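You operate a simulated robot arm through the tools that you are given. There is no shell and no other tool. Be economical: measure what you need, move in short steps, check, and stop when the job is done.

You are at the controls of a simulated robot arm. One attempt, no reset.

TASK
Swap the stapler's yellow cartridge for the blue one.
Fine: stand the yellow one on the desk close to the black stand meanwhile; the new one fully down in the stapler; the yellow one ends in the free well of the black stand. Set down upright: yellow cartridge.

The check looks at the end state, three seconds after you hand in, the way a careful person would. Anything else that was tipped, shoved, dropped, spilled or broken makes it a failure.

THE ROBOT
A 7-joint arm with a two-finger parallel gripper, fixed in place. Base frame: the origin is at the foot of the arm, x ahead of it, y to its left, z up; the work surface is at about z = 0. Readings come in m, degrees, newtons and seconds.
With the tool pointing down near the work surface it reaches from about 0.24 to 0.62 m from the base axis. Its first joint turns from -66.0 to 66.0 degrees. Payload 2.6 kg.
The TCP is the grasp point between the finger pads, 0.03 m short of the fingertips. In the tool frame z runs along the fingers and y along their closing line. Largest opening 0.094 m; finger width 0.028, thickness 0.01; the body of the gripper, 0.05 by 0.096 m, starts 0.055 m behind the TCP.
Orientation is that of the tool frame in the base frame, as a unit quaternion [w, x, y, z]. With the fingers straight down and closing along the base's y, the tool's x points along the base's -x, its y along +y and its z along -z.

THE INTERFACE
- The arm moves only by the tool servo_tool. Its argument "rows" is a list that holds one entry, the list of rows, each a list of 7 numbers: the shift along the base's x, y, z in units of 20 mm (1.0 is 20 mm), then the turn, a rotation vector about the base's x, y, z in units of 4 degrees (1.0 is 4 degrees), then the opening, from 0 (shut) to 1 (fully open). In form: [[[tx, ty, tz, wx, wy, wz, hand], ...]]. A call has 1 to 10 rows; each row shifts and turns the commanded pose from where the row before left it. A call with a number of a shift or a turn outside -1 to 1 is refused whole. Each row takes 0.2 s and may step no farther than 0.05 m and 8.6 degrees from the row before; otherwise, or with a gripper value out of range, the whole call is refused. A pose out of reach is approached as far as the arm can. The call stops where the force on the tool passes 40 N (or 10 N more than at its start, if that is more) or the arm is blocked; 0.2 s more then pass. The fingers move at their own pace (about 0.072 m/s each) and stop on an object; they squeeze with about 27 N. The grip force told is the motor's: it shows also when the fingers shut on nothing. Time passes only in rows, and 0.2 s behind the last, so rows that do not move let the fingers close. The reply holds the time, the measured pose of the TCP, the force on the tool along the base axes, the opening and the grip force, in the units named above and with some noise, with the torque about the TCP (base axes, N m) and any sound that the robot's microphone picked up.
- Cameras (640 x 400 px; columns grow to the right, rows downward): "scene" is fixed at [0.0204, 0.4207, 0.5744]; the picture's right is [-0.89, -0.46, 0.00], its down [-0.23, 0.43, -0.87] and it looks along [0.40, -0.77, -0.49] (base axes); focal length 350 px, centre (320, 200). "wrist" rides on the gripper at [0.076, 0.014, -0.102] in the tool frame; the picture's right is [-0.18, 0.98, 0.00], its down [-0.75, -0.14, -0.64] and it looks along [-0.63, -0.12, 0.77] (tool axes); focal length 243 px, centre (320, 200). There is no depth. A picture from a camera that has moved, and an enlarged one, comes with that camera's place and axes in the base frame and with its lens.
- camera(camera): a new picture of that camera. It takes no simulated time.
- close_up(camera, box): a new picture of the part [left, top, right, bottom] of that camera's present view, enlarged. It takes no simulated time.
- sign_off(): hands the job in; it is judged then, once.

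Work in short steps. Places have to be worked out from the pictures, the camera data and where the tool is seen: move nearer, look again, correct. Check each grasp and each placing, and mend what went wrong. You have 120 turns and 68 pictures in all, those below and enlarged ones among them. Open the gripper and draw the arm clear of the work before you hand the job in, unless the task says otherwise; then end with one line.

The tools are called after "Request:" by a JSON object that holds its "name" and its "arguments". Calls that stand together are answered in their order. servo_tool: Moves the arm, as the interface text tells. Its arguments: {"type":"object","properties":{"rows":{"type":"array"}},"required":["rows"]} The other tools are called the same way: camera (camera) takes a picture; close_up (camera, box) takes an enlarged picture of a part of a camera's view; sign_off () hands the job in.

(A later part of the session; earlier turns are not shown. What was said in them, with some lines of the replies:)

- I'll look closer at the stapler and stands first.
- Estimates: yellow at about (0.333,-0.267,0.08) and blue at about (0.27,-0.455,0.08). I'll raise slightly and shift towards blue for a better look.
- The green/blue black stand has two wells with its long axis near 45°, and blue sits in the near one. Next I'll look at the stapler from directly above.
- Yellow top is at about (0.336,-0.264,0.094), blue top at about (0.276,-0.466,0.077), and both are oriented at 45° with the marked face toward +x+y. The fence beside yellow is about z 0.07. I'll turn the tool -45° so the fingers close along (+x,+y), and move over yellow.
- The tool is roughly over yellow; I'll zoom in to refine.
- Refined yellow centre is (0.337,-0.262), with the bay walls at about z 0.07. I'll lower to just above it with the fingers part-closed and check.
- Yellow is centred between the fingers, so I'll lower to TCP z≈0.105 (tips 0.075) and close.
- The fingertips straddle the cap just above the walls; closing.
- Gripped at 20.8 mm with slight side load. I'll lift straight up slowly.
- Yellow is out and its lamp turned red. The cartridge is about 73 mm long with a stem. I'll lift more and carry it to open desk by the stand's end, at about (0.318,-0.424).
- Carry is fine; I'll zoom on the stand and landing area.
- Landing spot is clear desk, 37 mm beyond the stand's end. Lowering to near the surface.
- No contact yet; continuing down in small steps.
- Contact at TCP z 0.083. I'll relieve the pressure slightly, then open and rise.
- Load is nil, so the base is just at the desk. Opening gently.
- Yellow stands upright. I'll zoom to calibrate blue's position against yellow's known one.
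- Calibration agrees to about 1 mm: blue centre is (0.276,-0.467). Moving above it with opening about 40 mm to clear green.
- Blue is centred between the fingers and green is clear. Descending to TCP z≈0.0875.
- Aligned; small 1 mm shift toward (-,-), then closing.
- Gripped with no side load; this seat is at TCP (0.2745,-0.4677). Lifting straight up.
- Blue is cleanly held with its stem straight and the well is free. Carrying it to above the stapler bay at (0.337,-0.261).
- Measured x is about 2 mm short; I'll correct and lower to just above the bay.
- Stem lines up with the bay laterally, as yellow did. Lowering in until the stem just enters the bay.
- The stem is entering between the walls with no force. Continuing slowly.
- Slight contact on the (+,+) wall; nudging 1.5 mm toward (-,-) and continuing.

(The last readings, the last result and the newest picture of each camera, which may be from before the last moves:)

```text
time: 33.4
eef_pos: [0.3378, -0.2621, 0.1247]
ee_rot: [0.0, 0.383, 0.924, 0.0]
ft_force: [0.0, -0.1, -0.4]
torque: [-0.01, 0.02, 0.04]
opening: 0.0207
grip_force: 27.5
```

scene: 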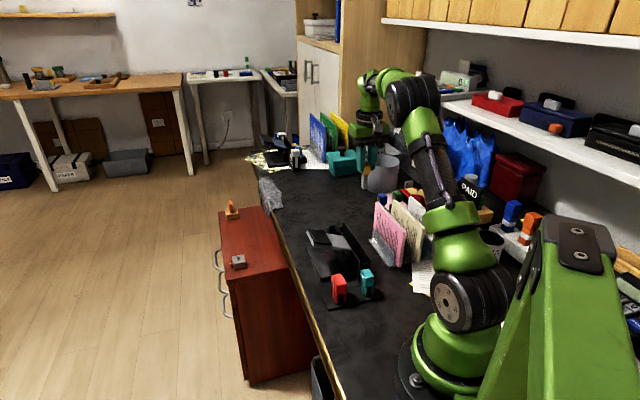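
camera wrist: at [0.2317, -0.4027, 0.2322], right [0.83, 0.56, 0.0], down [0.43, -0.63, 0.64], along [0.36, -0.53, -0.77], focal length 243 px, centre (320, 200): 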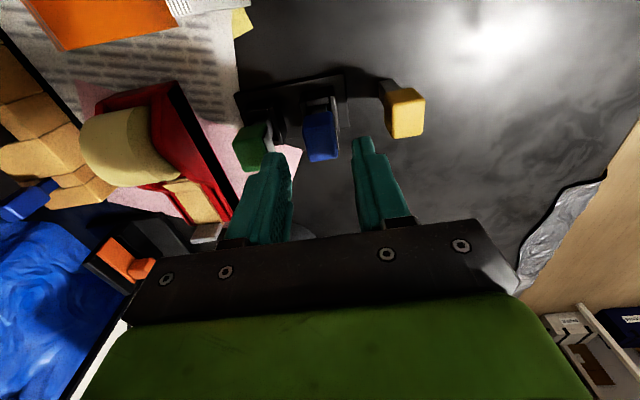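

Free of contact. Continuing toward the seat (≈0.1045).

Request:
{"name": "servo_tool", "arguments": {"rows": [[[0, 0, -0.25, 0, 0, 0, 0], [0, 0, -0.25, 0, 0, 0, 0], [0, 0, -0.2, 0, 0, 0, 0]]]}}

Request:
{"name": "close_up", "arguments": {"camera": "scene", "box": [310, 190, 370, 250]}}

```text
time: 34.2
eef_pos: [0.3355, -0.2638, 0.1106]
ee_rot: [0.0, 0.382, 0.924, 0.0]
ft_force: [0.6, -1.4, -0.2]
torque: [0.0, 0.02, -0.02]
opening: 0.0209
grip_force: 26.4
```

```text
6.67 times, centred on (340, 220) of scene
camera zoom: at [0.0204, 0.4207, 0.5744], right [-0.89, -0.46, 0.0], down [-0.23, 0.43, -0.87], along [0.4, -0.77, -0.49], focal length 2331 px, centre (187, 67)
```

zoom: 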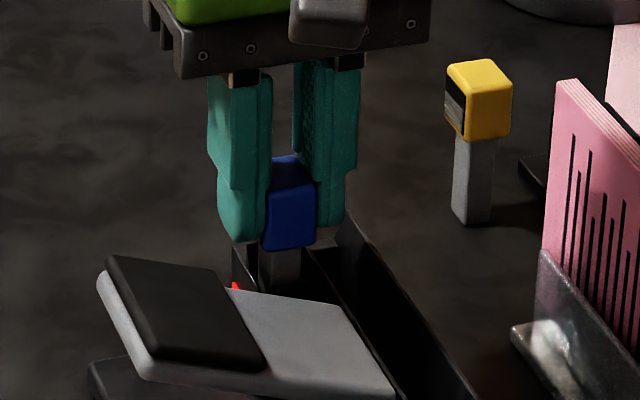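

Still a few mm to go; blue is gripped about 2 mm lower on the cap than yellow was. Continuing in small steps.

Request:
{"name": "servo_tool", "arguments": {"rows": [[[0, 0, -0.15, 0, 0, 0, 0], [0, 0, -0.15, 0, 0, 0, 0]]]}}

Request:
{"name": "servo_tool", "arguments": {"rows": [[[0, 0, -0.08, 0, 0, 0, 0], [0, 0, 0, 0, 0, 0, 0]]]}}

Request:
{"name": "close_up", "arguments": {"camera": "scene", "box": [310, 190, 370, 250]}}

```text
time: 34.8
eef_pos: [0.3374, -0.2638, 0.1045]
ee_rot: [0.0, 0.382, 0.924, 0.0]
ft_force: [0.1, -0.3, -0.5]
torque: [0.0, 0.0, -0.03]
opening: 0.0208
grip_force: 26.8
```

```text
time: 35.4
eef_pos: [0.3372, -0.263, 0.1046]
ee_rot: [0.001, 0.382, 0.924, 0.0]
ft_force: [-0.3, 0.4, -0.7]
torque: [0.02, 0.0, -0.01]
opening: 0.021
grip_force: 27.2
```

```text
6.67 times, centred on (340, 220) of scene
camera zoom: at [0.0204, 0.4207, 0.5744], right [-0.89, -0.46, 0.0], down [-0.23, 0.43, -0.87], along [0.4, -0.77, -0.49], focal length 2331 px, centre (187, 67)
```

zoom: 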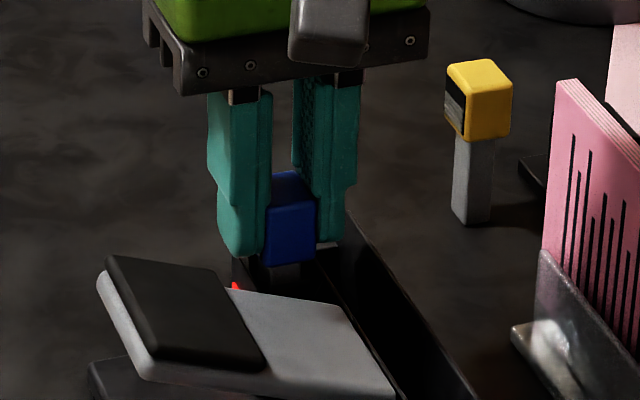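

No contact yet, lamp still red. Lowering 1 to 2 mm more.

Request:
{"name": "servo_tool", "arguments": {"rows": [[[0, 0, -0.08, 0, 0, 0, 0], [0, 0, 0, 0, 0, 0, 0]]]}}

```text
time: 36.0
eef_pos: [0.3357, -0.2637, 0.1015]
ee_rot: [0.0, 0.382, 0.924, -0.001]
ft_force: [0.2, -0.9, -1.0]
torque: [-0.01, -0.01, 0.0]
opening: 0.0204
grip_force: 27.1
```

Request:
{"name": "servo_tool", "arguments": {"rows": [[[0, 0, -0.06, 0, 0, 0, 0], [0, 0, 0, 0, 0, 0, 0]]]}}

Request:
{"name": "close_up", "arguments": {"camera": "scene", "box": [310, 190, 370, 250]}}

```text
time: 36.6
eef_pos: [0.3368, -0.2616, 0.1005]
ee_rot: [0.0, 0.383, 0.924, 0.0]
ft_force: [0.1, 0.0, -0.6]
torque: [0.03, 0.0, -0.02]
opening: 0.0209
grip_force: 26.7
```

```text
6.67 times, centred on (340, 220) of scene
camera zoom: at [0.0204, 0.4207, 0.5744], right [-0.89, -0.46, 0.0], down [-0.23, 0.43, -0.87], along [0.4, -0.77, -0.49], focal length 2331 px, centre (187, 67)
```

zoom: 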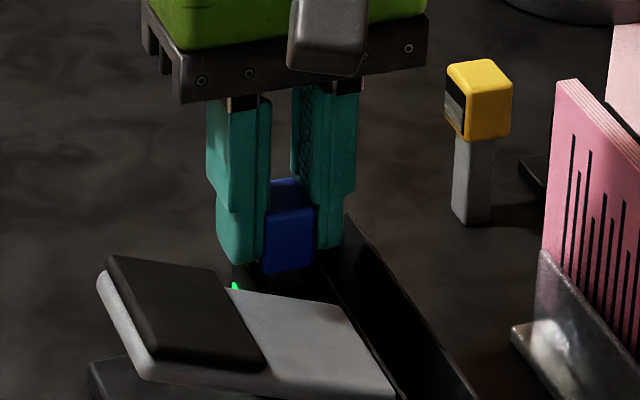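

Lamp turned green. I'll press down 1 mm more to feel the bottom.

Request:
{"name": "servo_tool", "arguments": {"rows": [[[0, 0, -0.05, 0, 0, 0, 0], [0, 0, 0, 0, 0, 0, 0]]]}}

```text
time: 37.2
eef_pos: [0.3374, -0.262, 0.0998]
ee_rot: [0.0, 0.382, 0.924, 0.001]
ft_force: [0.1, 0.4, -0.4]
torque: [0.02, -0.03, -0.01]
opening: 0.0209
grip_force: 26.9
```

Request:
{"name": "servo_tool", "arguments": {"rows": [[[0, 0, -0.05, 0, 0, 0, 0], [0, 0, 0, 0, 0, 0, 0]]]}}

```text
time: 37.8
eef_pos: [0.3378, -0.2629, 0.0991]
ee_rot: [0.001, 0.382, 0.924, 0.0]
ft_force: [-2.6, 3.1, 14.3]
torque: [0.31, 0.21, 0.01]
opening: 0.0208
grip_force: 27.3
```

Bottomed at 14 N, with the load at the stem's foot. Relieving and releasing.

Request:
{"name": "servo_tool", "arguments": {"rows": [[[0, 0, 0.05, 0, 0, 0, 0], [0, 0, 0, 0, 0, 0, 0.26], [0, 0, 0, 0, 0, 0, 0.35], [0, 0, 0, 0, 0, 0, 0.5], [0, 0, 0, 0, 0, 0, 0.5]]]}}

Request:
{"name": "servo_tool", "arguments": {"rows": [[[0, 0, 0.3, 0, 0, 0, 0.5], [0, 0, 0.6, 0, 0, 0, 0.5], [0, 0, 0.8, 0, 0, 0, 0.5], [0, 0, 0.5, 0, 0, 0, 0.5]]]}}

Request:
{"name": "close_up", "arguments": {"camera": "scene", "box": [295, 205, 385, 285]}}

Request:
{"name": "close_up", "arguments": {"camera": "wrist", "box": [240, 60, 432, 180]}}

```text
time: 39.0
eef_pos: [0.3371, -0.2638, 0.1003]
ee_rot: [0.001, 0.383, 0.924, 0.0]
ft_force: [-0.4, -0.2, 0.2]
torque: [0.0, -0.01, 0.0]
opening: 0.0471
grip_force: 0.0
```

```text
time: 40.0
eef_pos: [0.334, -0.2618, 0.1432]
ee_rot: [0.0, 0.383, 0.924, 0.0]
ft_force: [0.0, 0.1, -0.1]
torque: [0.05, 0.0, 0.0]
opening: 0.0471
grip_force: 0.1
```

```text
5.00 times, centred on (340, 245) of scene
camera zoom: at [0.0204, 0.4207, 0.5744], right [-0.89, -0.46, 0.0], down [-0.23, 0.43, -0.87], along [0.4, -0.77, -0.49], focal length 1748 px, centre (220, -25)
```

zoom: 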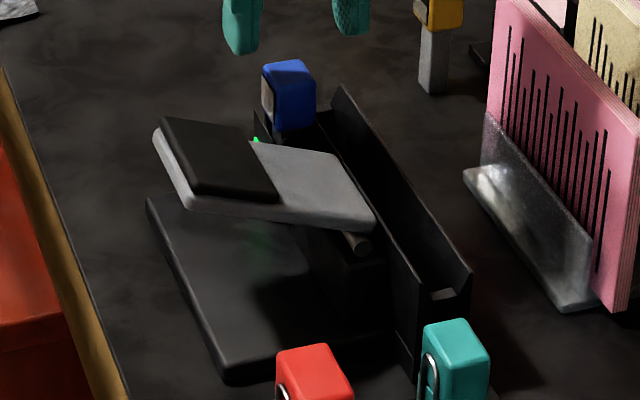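

```text
3.33 times, centred on (336, 120) of wrist
camera zoom: at [0.2914, -0.1994, 0.2457], right [0.83, 0.56, 0.0], down [0.43, -0.63, 0.64], along [0.36, -0.53, -0.77], focal length 809 px, centre (267, 467)
```

zoom: 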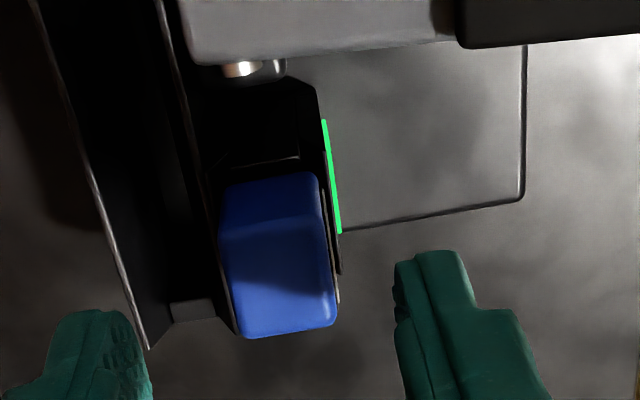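

Blue sits exactly as yellow did, lamp green. Going back to yellow at (0.316,-0.421).

Request:
{"name": "servo_tool", "arguments": {"rows": [[[0, -0.8, 0.3, 0, 0, 0, 0.5], [-0.1, -0.9, 0, 0, 0, 0, 0.5], [-0.1, -0.9, 0, 0, 0, 0, 0.5], [-0.15, -0.9, 0, 0, 0, 0, 0.5], [-0.15, -0.9, 0, 0, 0, 0, 0.5], [-0.15, -0.9, 0, 0, 0, 0, 0.5], [-0.15, -0.9, 0, 0, 0, 0, 0.5], [-0.15, -0.9, 0, 0, 0, 0, 0.5], [-0.15, -0.9, 0, 0, 0, 0, 0.5], [0, 0, 0, 0, 0, 0, 0.5]]]}}

Request:
{"name": "servo_tool", "arguments": {"rows": [[[0, 0, 0, 0, 0, 0, 0.5]]]}}

Request:
{"name": "close_up", "arguments": {"camera": "wrist", "box": [200, 60, 440, 210]}}

```text
time: 42.2
eef_pos: [0.3159, -0.4229, 0.1508]
ee_rot: [0.0, 0.382, 0.924, -0.001]
ft_force: [-0.1, -0.5, 0.0]
torque: [-0.01, -0.02, 0.01]
opening: 0.0471
grip_force: 0.0
```

```text
time: 42.6
eef_pos: [0.3157, -0.4224, 0.1505]
ee_rot: [0.0, 0.382, 0.924, 0.001]
ft_force: [-0.4, -0.2, 0.1]
torque: [-0.02, -0.03, 0.0]
opening: 0.0469
grip_force: 0.2
```

```text
2.67 times, centred on (320, 135) of wrist
camera zoom: at [0.2717, -0.3589, 0.2527], right [0.83, 0.56, 0.0], down [0.43, -0.63, 0.64], along [0.36, -0.53, -0.77], focal length 647 px, centre (320, 373)
```

zoom: 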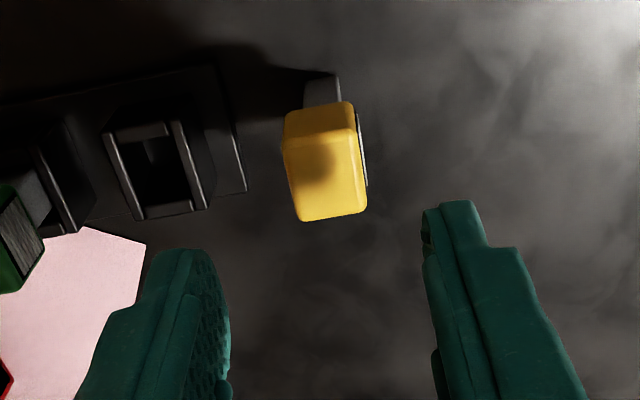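

Yellow is where I left it. Descending to TCP 0.0845 and gripping.

Request:
{"name": "servo_tool", "arguments": {"rows": [[[0.02, 0.04, -0.7, 0, 0, 0, 0.5], [0, 0, -0.7, 0, 0, 0, 0.5], [0, 0, -0.7, 0, 0, 0, 0.5], [0, 0, -0.7, 0, 0, 0, 0.5], [0, 0, -0.5, 0, 0, 0, 0.5], [0, 0, 0, 0, 0, 0, 0.5]]]}}

Request:
{"name": "close_up", "arguments": {"camera": "scene", "box": [330, 160, 430, 240]}}

```text
time: 44.0
eef_pos: [0.318, -0.4226, 0.0843]
ee_rot: [0.0, 0.383, 0.924, 0.0]
ft_force: [0.4, -0.1, 0.5]
torque: [0.02, 0.0, -0.01]
opening: 0.047
grip_force: 0.0
```

```text
5.00 times, centred on (380, 200) of scene
camera zoom: at [0.0204, 0.4207, 0.5744], right [-0.89, -0.46, 0.0], down [-0.23, 0.43, -0.87], along [0.4, -0.77, -0.49], focal length 1748 px, centre (20, 200)
```

zoom: 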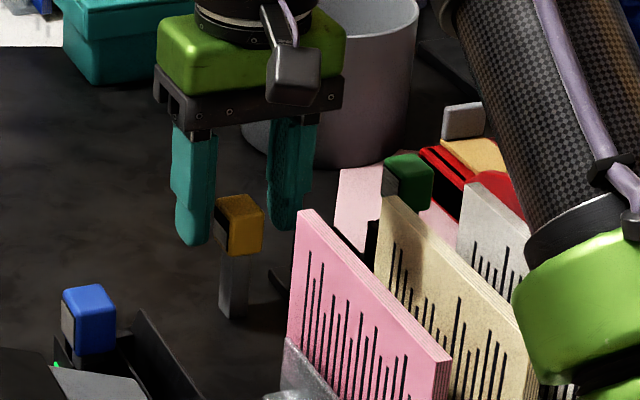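

Centred enough; closing.

Request:
{"name": "servo_tool", "arguments": {"rows": [[[0, 0, 0, 0, 0, 0, 0.4], [0, 0, 0, 0, 0, 0, 0.3], [0, 0, 0, 0, 0, 0, 0.2], [0, 0, 0, 0, 0, 0, 0], [0, 0, 0, 0, 0, 0, 0]]]}}

Request:
{"name": "servo_tool", "arguments": {"rows": [[[0, 0, 0.4, 0, 0, 0, 0], [0, 0, 0.8, 0, 0, 0, 0], [0, 0, 0.9, 0, 0, 0, 0], [0, 0, 0.9, 0, 0, 0, 0], [0, 0, 0.9, 0, 0, 0, 0]]]}}

Request:
{"name": "close_up", "arguments": {"camera": "wrist", "box": [200, 60, 440, 210]}}

Request:
{"name": "close_up", "arguments": {"camera": "scene", "box": [330, 140, 430, 220]}}

```text
time: 45.2
eef_pos: [0.3173, -0.4238, 0.0841]
ee_rot: [-0.001, 0.382, 0.924, 0.001]
ft_force: [-0.2, 0.2, 0.5]
torque: [0.0, 0.01, -0.03]
opening: 0.0209
grip_force: 27.4
```

```text
time: 46.4
eef_pos: [0.3157, -0.4227, 0.1606]
ee_rot: [0.0, 0.383, 0.924, 0.0]
ft_force: [0.3, 0.4, -0.7]
torque: [0.02, 0.0, 0.04]
opening: 0.0208
grip_force: 26.8
```

```text
2.67 times, centred on (320, 135) of wrist
camera zoom: at [0.2717, -0.3585, 0.264], right [0.83, 0.56, 0.0], down [0.43, -0.63, 0.64], along [0.36, -0.53, -0.77], focal length 647 px, centre (320, 373)
```

zoom: 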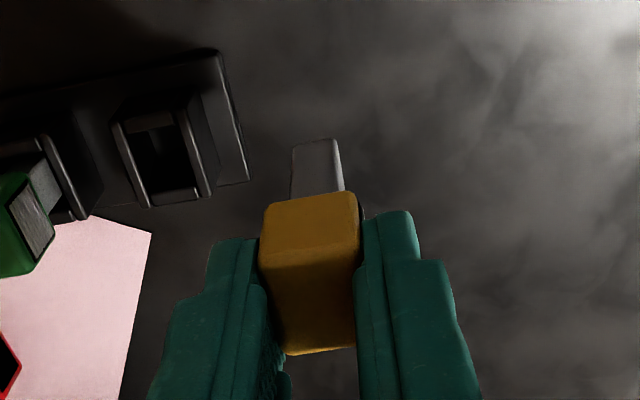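

```text
5.00 times, centred on (380, 180) of scene
camera zoom: at [0.0204, 0.4206, 0.5744], right [-0.89, -0.46, 0.0], down [-0.23, 0.43, -0.87], along [0.4, -0.77, -0.49], focal length 1748 px, centre (20, 300)
```

zoom: 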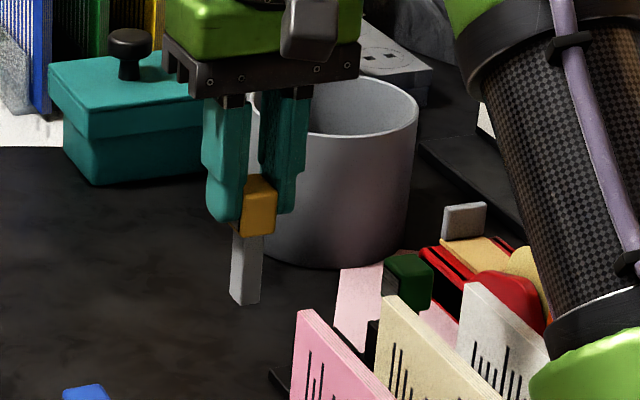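

Yellow is held straight, about 5 mm lower in the grip than blue was. I'll carry it over the free well and check alignment there.

Request:
{"name": "servo_tool", "arguments": {"rows": [[[-0.4, -0.46, 0, 0, 0, 0, 0], [-0.41, -0.46, 0, 0, 0, 0, 0], [-0.41, -0.46, 0, 0, 0, 0, 0], [-0.41, -0.46, 0, 0, 0, 0, 0], [-0.41, -0.46, 0, 0, 0, 0, 0], [0, 0, 0, 0, 0, 0, 0]]]}}

Request:
{"name": "servo_tool", "arguments": {"rows": [[[0, 0, 0, 0, 0, 0, 0]]]}}

Request:
{"name": "servo_tool", "arguments": {"rows": [[[0, 0, 0, 0, 0, 0, 0]]]}}

Request:
{"name": "close_up", "arguments": {"camera": "wrist", "box": [260, 70, 372, 140]}}

Request:
{"name": "close_up", "arguments": {"camera": "scene", "box": [350, 150, 450, 230]}}

```text
time: 47.8
eef_pos: [0.2762, -0.4682, 0.1617]
ee_rot: [-0.001, 0.383, 0.924, 0.0]
ft_force: [0.1, 0.6, -0.6]
torque: [-0.03, -0.01, -0.02]
opening: 0.0207
grip_force: 26.7
```

```text
time: 48.2
eef_pos: [0.2763, -0.4692, 0.1627]
ee_rot: [0.0, 0.383, 0.924, 0.0]
ft_force: [0.3, -0.1, -1.7]
torque: [0.02, -0.02, 0.01]
opening: 0.0208
grip_force: 26.8
```

```text
time: 48.6
eef_pos: [0.2756, -0.4688, 0.162]
ee_rot: [0.0, 0.383, 0.924, 0.001]
ft_force: [0.6, 0.0, 0.4]
torque: [0.01, -0.05, -0.02]
opening: 0.0208
grip_force: 27.0
```

```text
5.71 times, centred on (316, 105) of wrist
camera zoom: at [0.233, -0.4041, 0.2641], right [0.83, 0.56, 0.0], down [0.43, -0.63, 0.64], along [0.36, -0.53, -0.77], focal length 1386 px, centre (343, 743)
```

zoom: 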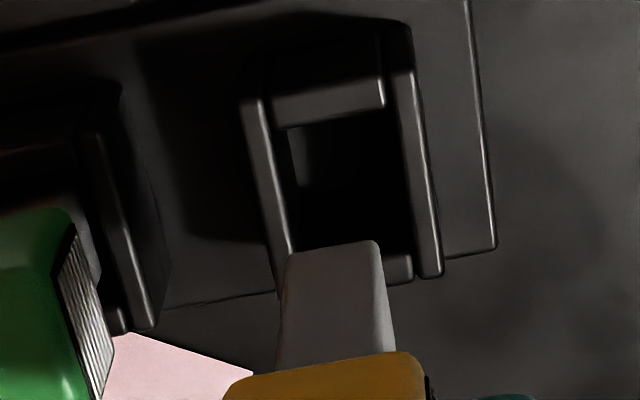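

```text
5.00 times, centred on (400, 190) of scene
camera zoom: at [0.0204, 0.4207, 0.5744], right [-0.89, -0.46, 0.0], down [-0.23, 0.43, -0.87], along [0.4, -0.77, -0.49], focal length 1748 px, centre (-80, 250)
```

zoom: 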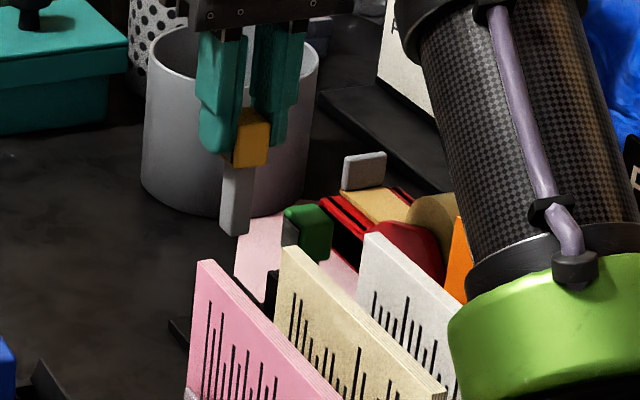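

The geometry puts stem and well centre within about 1 mm of each other. Lowering toward the well in stages.

Request:
{"name": "servo_tool", "arguments": {"rows": [[[0, 0, -0.5, 0, 0, 0, 0], [0, 0, -0.5, 0, 0, 0, 0], [0, 0, -0.5, 0, 0, 0, 0], [0, 0, -0.25, 0, 0, 0, 0], [0, 0, 0, 0, 0, 0, 0]]]}}

Request:
{"name": "close_up", "arguments": {"camera": "wrist", "box": [260, 70, 372, 140]}}

```text
time: 49.8
eef_pos: [0.2741, -0.4687, 0.1268]
ee_rot: [0.0, 0.383, 0.924, 0.0]
ft_force: [-0.1, 0.3, 1.1]
torque: [0.01, -0.01, 0.03]
opening: 0.021
grip_force: 26.8
```

```text
5.71 times, centred on (316, 105) of wrist
camera zoom: at [0.2313, -0.4043, 0.2285], right [0.83, 0.56, 0.0], down [0.43, -0.63, 0.64], along [0.36, -0.53, -0.77], focal length 1386 px, centre (343, 743)
```

zoom: 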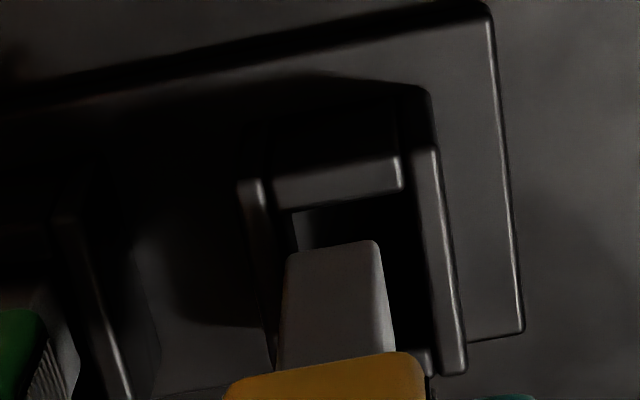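

The stem is about 1.5 mm toward (-,-) of the well centre in this view. Nudging +1.5 mm in x, then lowering until it enters.

Request:
{"name": "servo_tool", "arguments": {"rows": [[[0.075, 0.015, 0, 0, 0, 0, 0], [0, 0, -0.15, 0, 0, 0, 0], [0, 0, 0, 0, 0, 0, 0]]]}}

Request:
{"name": "close_up", "arguments": {"camera": "wrist", "box": [260, 70, 372, 140]}}

```text
time: 50.6
eef_pos: [0.2776, -0.4678, 0.1223]
ee_rot: [0.0, 0.382, 0.924, 0.0]
ft_force: [0.6, -0.1, -0.3]
torque: [0.01, 0.02, -0.03]
opening: 0.0207
grip_force: 27.7
```

```text
5.71 times, centred on (316, 105) of wrist
camera zoom: at [0.2332, -0.4033, 0.2253], right [0.83, 0.56, 0.0], down [0.43, -0.63, 0.64], along [0.36, -0.53, -0.77], focal length 1386 px, centre (343, 743)
```

zoom: 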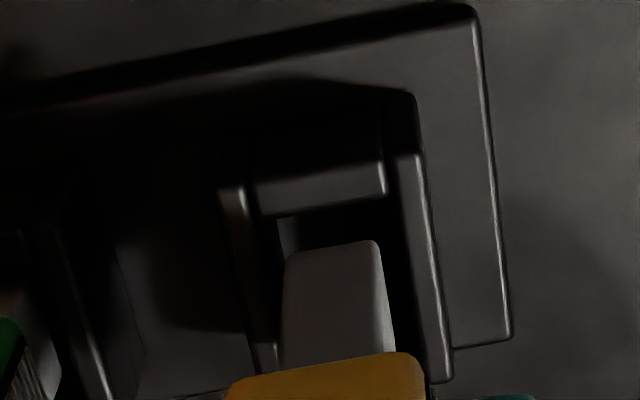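

Now well centred. Continuing down.

Request:
{"name": "servo_tool", "arguments": {"rows": [[[0, 0, -0.25, 0, 0, 0, 0], [0, 0, -0.25, 0, 0, 0, 0], [0, 0, 0, 0, 0, 0, 0]]]}}

Request:
{"name": "close_up", "arguments": {"camera": "wrist", "box": [260, 70, 372, 140]}}

```text
time: 51.4
eef_pos: [0.2762, -0.4653, 0.1139]
ee_rot: [0.0, 0.382, 0.924, -0.001]
ft_force: [0.1, -0.1, -0.3]
torque: [0.0, -0.01, 0.06]
opening: 0.0209
grip_force: 27.2
```

```text
5.71 times, centred on (316, 105) of wrist
camera zoom: at [0.2323, -0.4023, 0.2154], right [0.83, 0.56, 0.0], down [0.43, -0.63, 0.64], along [0.36, -0.53, -0.77], focal length 1386 px, centre (343, 743)
```

zoom: 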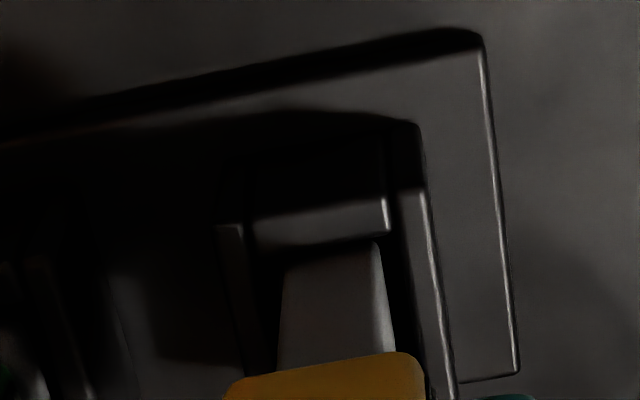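

Stem is entering the frame; continuing in small steps while watching force.

Request:
{"name": "servo_tool", "arguments": {"rows": [[[0, 0, -0.15, 0, 0, 0, 0], [0, 0, -0.15, 0, 0, 0, 0], [0, 0, 0, 0, 0, 0, 0]]]}}

Request:
{"name": "close_up", "arguments": {"camera": "wrist", "box": [260, 70, 372, 140]}}

```text
time: 52.2
eef_pos: [0.2764, -0.4667, 0.1084]
ee_rot: [0.0, 0.383, 0.924, -0.001]
ft_force: [-1.2, -0.5, -0.5]
torque: [-0.03, 0.02, 0.03]
opening: 0.0208
grip_force: 26.8
```

```text
5.71 times, centred on (316, 105) of wrist
camera zoom: at [0.2332, -0.4028, 0.2097], right [0.83, 0.56, 0.0], down [0.43, -0.63, 0.64], along [0.36, -0.53, -0.77], focal length 1386 px, centre (343, 743)
```

zoom: 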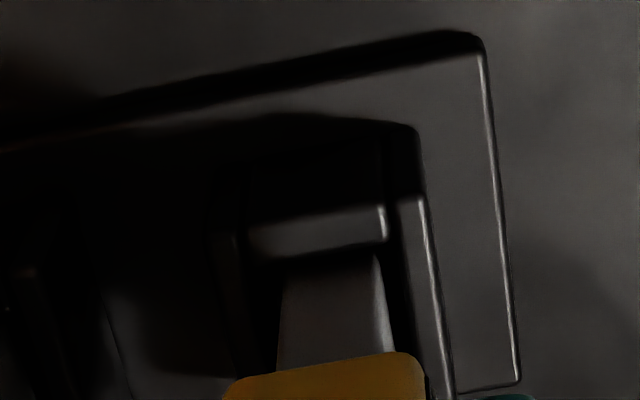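

The wall now occludes the stem foot, so it's inside the well. Lowering to the bottom.

Request:
{"name": "servo_tool", "arguments": {"rows": [[[0, 0, -0.15, 0, 0, 0, 0], [0, 0, -0.15, 0, 0, 0, 0], [0, 0, -0.15, 0, 0, 0, 0], [0, 0, 0, 0, 0, 0, 0]]]}}

Request:
{"name": "servo_tool", "arguments": {"rows": [[[0, 0, -0.12, 0, 0, 0, 0], [0, 0, 0, 0, 0, 0, 0]]]}}

Request:
{"name": "servo_tool", "arguments": {"rows": [[[0, 0, -0.1, 0, 0, 0, 0], [0, 0, 0, 0, 0, 0, 0]]]}}

```text
time: 53.2
eef_pos: [0.2774, -0.4679, 0.0985]
ee_rot: [0.0, 0.382, 0.924, 0.0]
ft_force: [-0.1, 0.1, -1.6]
torque: [0.01, -0.04, -0.01]
opening: 0.0209
grip_force: 27.6
```

```text
time: 53.8
eef_pos: [0.2772, -0.4684, 0.095]
ee_rot: [0.0, 0.383, 0.924, 0.0]
ft_force: [0.1, -0.7, 0.3]
torque: [-0.03, 0.0, 0.0]
opening: 0.021
grip_force: 27.0
```

```text
time: 54.4
eef_pos: [0.2771, -0.4683, 0.0928]
ee_rot: [0.001, 0.382, 0.924, 0.001]
ft_force: [0.1, -0.1, -0.1]
torque: [0.02, -0.02, 0.0]
opening: 0.0211
grip_force: 26.7
```

No floor yet; continuing.

Request:
{"name": "servo_tool", "arguments": {"rows": [[[0, 0, -0.08, 0, 0, 0, 0], [0, 0, 0, 0, 0, 0, 0]]]}}

Request:
{"name": "servo_tool", "arguments": {"rows": [[[0, 0, -0.08, 0, 0, 0, 0], [0, 0, 0, 0, 0, 0, 0]]]}}

```text
time: 55.0
eef_pos: [0.2767, -0.4686, 0.0914]
ee_rot: [0.0, 0.383, 0.924, -0.001]
ft_force: [0.2, 0.6, -0.2]
torque: [0.0, 0.02, -0.01]
opening: 0.0206
grip_force: 27.0
```

```text
time: 55.6
eef_pos: [0.2772, -0.4683, 0.0916]
ee_rot: [0.001, 0.382, 0.924, -0.001]
ft_force: [-1.3, 0.0, 9.1]
torque: [0.02, 0.08, 0.0]
opening: 0.0209
grip_force: 26.8
```

Floor contact at z≈0.0912, consistent with an 8 mm stand floor. Relieving, opening to about 40 mm and rising.

Request:
{"name": "servo_tool", "arguments": {"rows": [[[0, 0, 0.04, 0, 0, 0, 0], [0, 0, 0, 0, 0, 0, 0.26], [0, 0, 0, 0, 0, 0, 0.33], [0, 0, 0, 0, 0, 0, 0.4], [0, 0, 0, 0, 0, 0, 0.4]]]}}

Request:
{"name": "servo_tool", "arguments": {"rows": [[[0, 0, 0.3, 0, 0, 0, 0.4], [0, 0, 0.6, 0, 0, 0, 0.4], [0, 0, 0.9, 0, 0, 0, 0.4], [0, 0, 0.9, 0, 0, 0, 0.4], [0, 0, 1, 0, 0, 0, 0.4], [0, 0, 1, 0, 0, 0, 0.4], [0.3, 0.8, 0.6, 0, 0, 0, 0.6], [0.3, 0.8, 0, 0, 0, 0, 0.6], [0.3, 0.8, 0, 0, 0, 0, 0.8]]]}}

Request:
{"name": "camera", "arguments": {"camera": "wrist"}}

Request:
{"name": "camera", "arguments": {"camera": "scene"}}

```text
time: 56.8
eef_pos: [0.2773, -0.4674, 0.0913]
ee_rot: [0.0, 0.382, 0.924, 0.0]
ft_force: [-0.1, 0.5, 0.7]
torque: [0.01, 0.01, -0.01]
opening: 0.0376
grip_force: 0.1
```

```text
time: 58.8
eef_pos: [0.2932, -0.4206, 0.1977]
ee_rot: [0.0, 0.383, 0.924, 0.0]
ft_force: [-0.1, -1.0, -0.2]
torque: [-0.03, 0.03, -0.03]
opening: 0.0752
grip_force: 0.1
```

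```text
12 pictures are left
camera wrist: at [0.25, -0.3567, 0.2996], right [0.83, 0.56, 0.0], down [0.43, -0.63, 0.64], along [0.36, -0.53, -0.77], focal length 243 px, centre (320, 200)
```

wrist: 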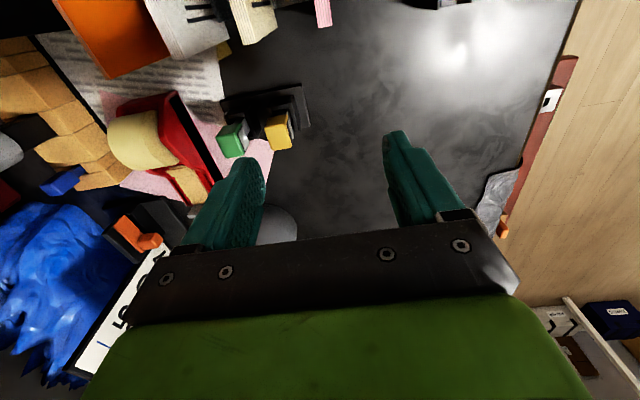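

```text
11 pictures are left
```

scene: 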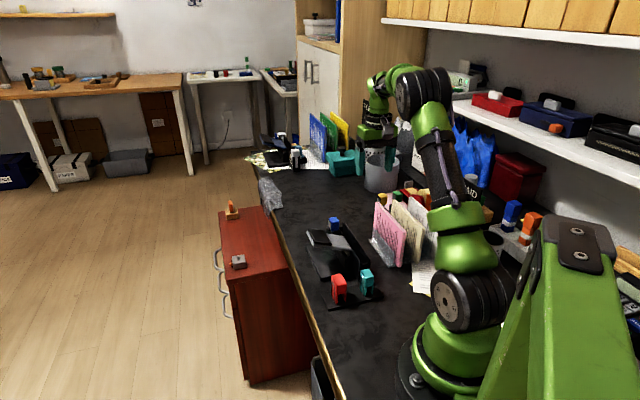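

Yellow appears upright in the well beside green; a closer check of both placements.

Request:
{"name": "close_up", "arguments": {"camera": "wrist", "box": [200, 70, 328, 165]}}

Request:
{"name": "close_up", "arguments": {"camera": "scene", "box": [310, 170, 430, 260]}}

```text
4.21 times, centred on (264, 118) of wrist
camera zoom: at [0.25, -0.3567, 0.2996], right [0.83, 0.56, 0.0], down [0.43, -0.63, 0.64], along [0.36, -0.53, -0.77], focal length 1022 px, centre (556, 547)
```

zoom: 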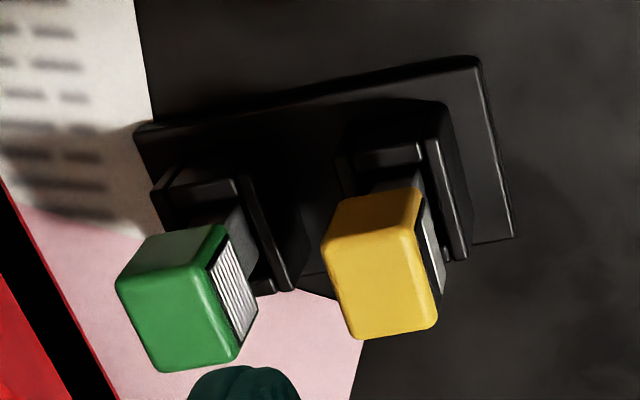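

```text
4.44 times, centred on (370, 215) of scene
camera zoom: at [0.0204, 0.4206, 0.5744], right [-0.89, -0.46, 0.0], down [-0.23, 0.43, -0.87], along [0.4, -0.77, -0.49], focal length 1554 px, centre (98, 133)
```

zoom: 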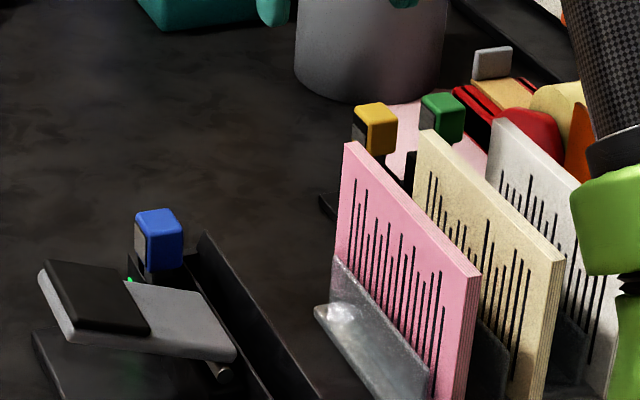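

Both are seated, and nothing else has moved. I'll raise the arm clear with the gripper open.

Request:
{"name": "servo_tool", "arguments": {"rows": [[[0, 0.5, 0.9, 0, 0, 0, 1], [0, 0.5, 0.9, 0, 0, 0, 1], [0, 0.5, 0.9, 0, 0, 0, 1], [0, 0, 0, 0, 0, 0, 1]]]}}

Request:
{"name": "sign_off", "arguments": {}}

```text
time: 59.8
eef_pos: [0.294, -0.3905, 0.2522]
ee_rot: [0.0, 0.383, 0.924, 0.001]
ft_force: [-0.8, 0.3, 0.8]
torque: [-0.03, 0.03, -0.02]
opening: 0.094
grip_force: 0.0
```

```text
The job is handed in.
```

The blue cartridge is fully down in the stapler (its lamp is green), the yellow one stands upright in the free well of the black stand, nothing else moved in the last pictures, and the arm is clear with the gripper open.
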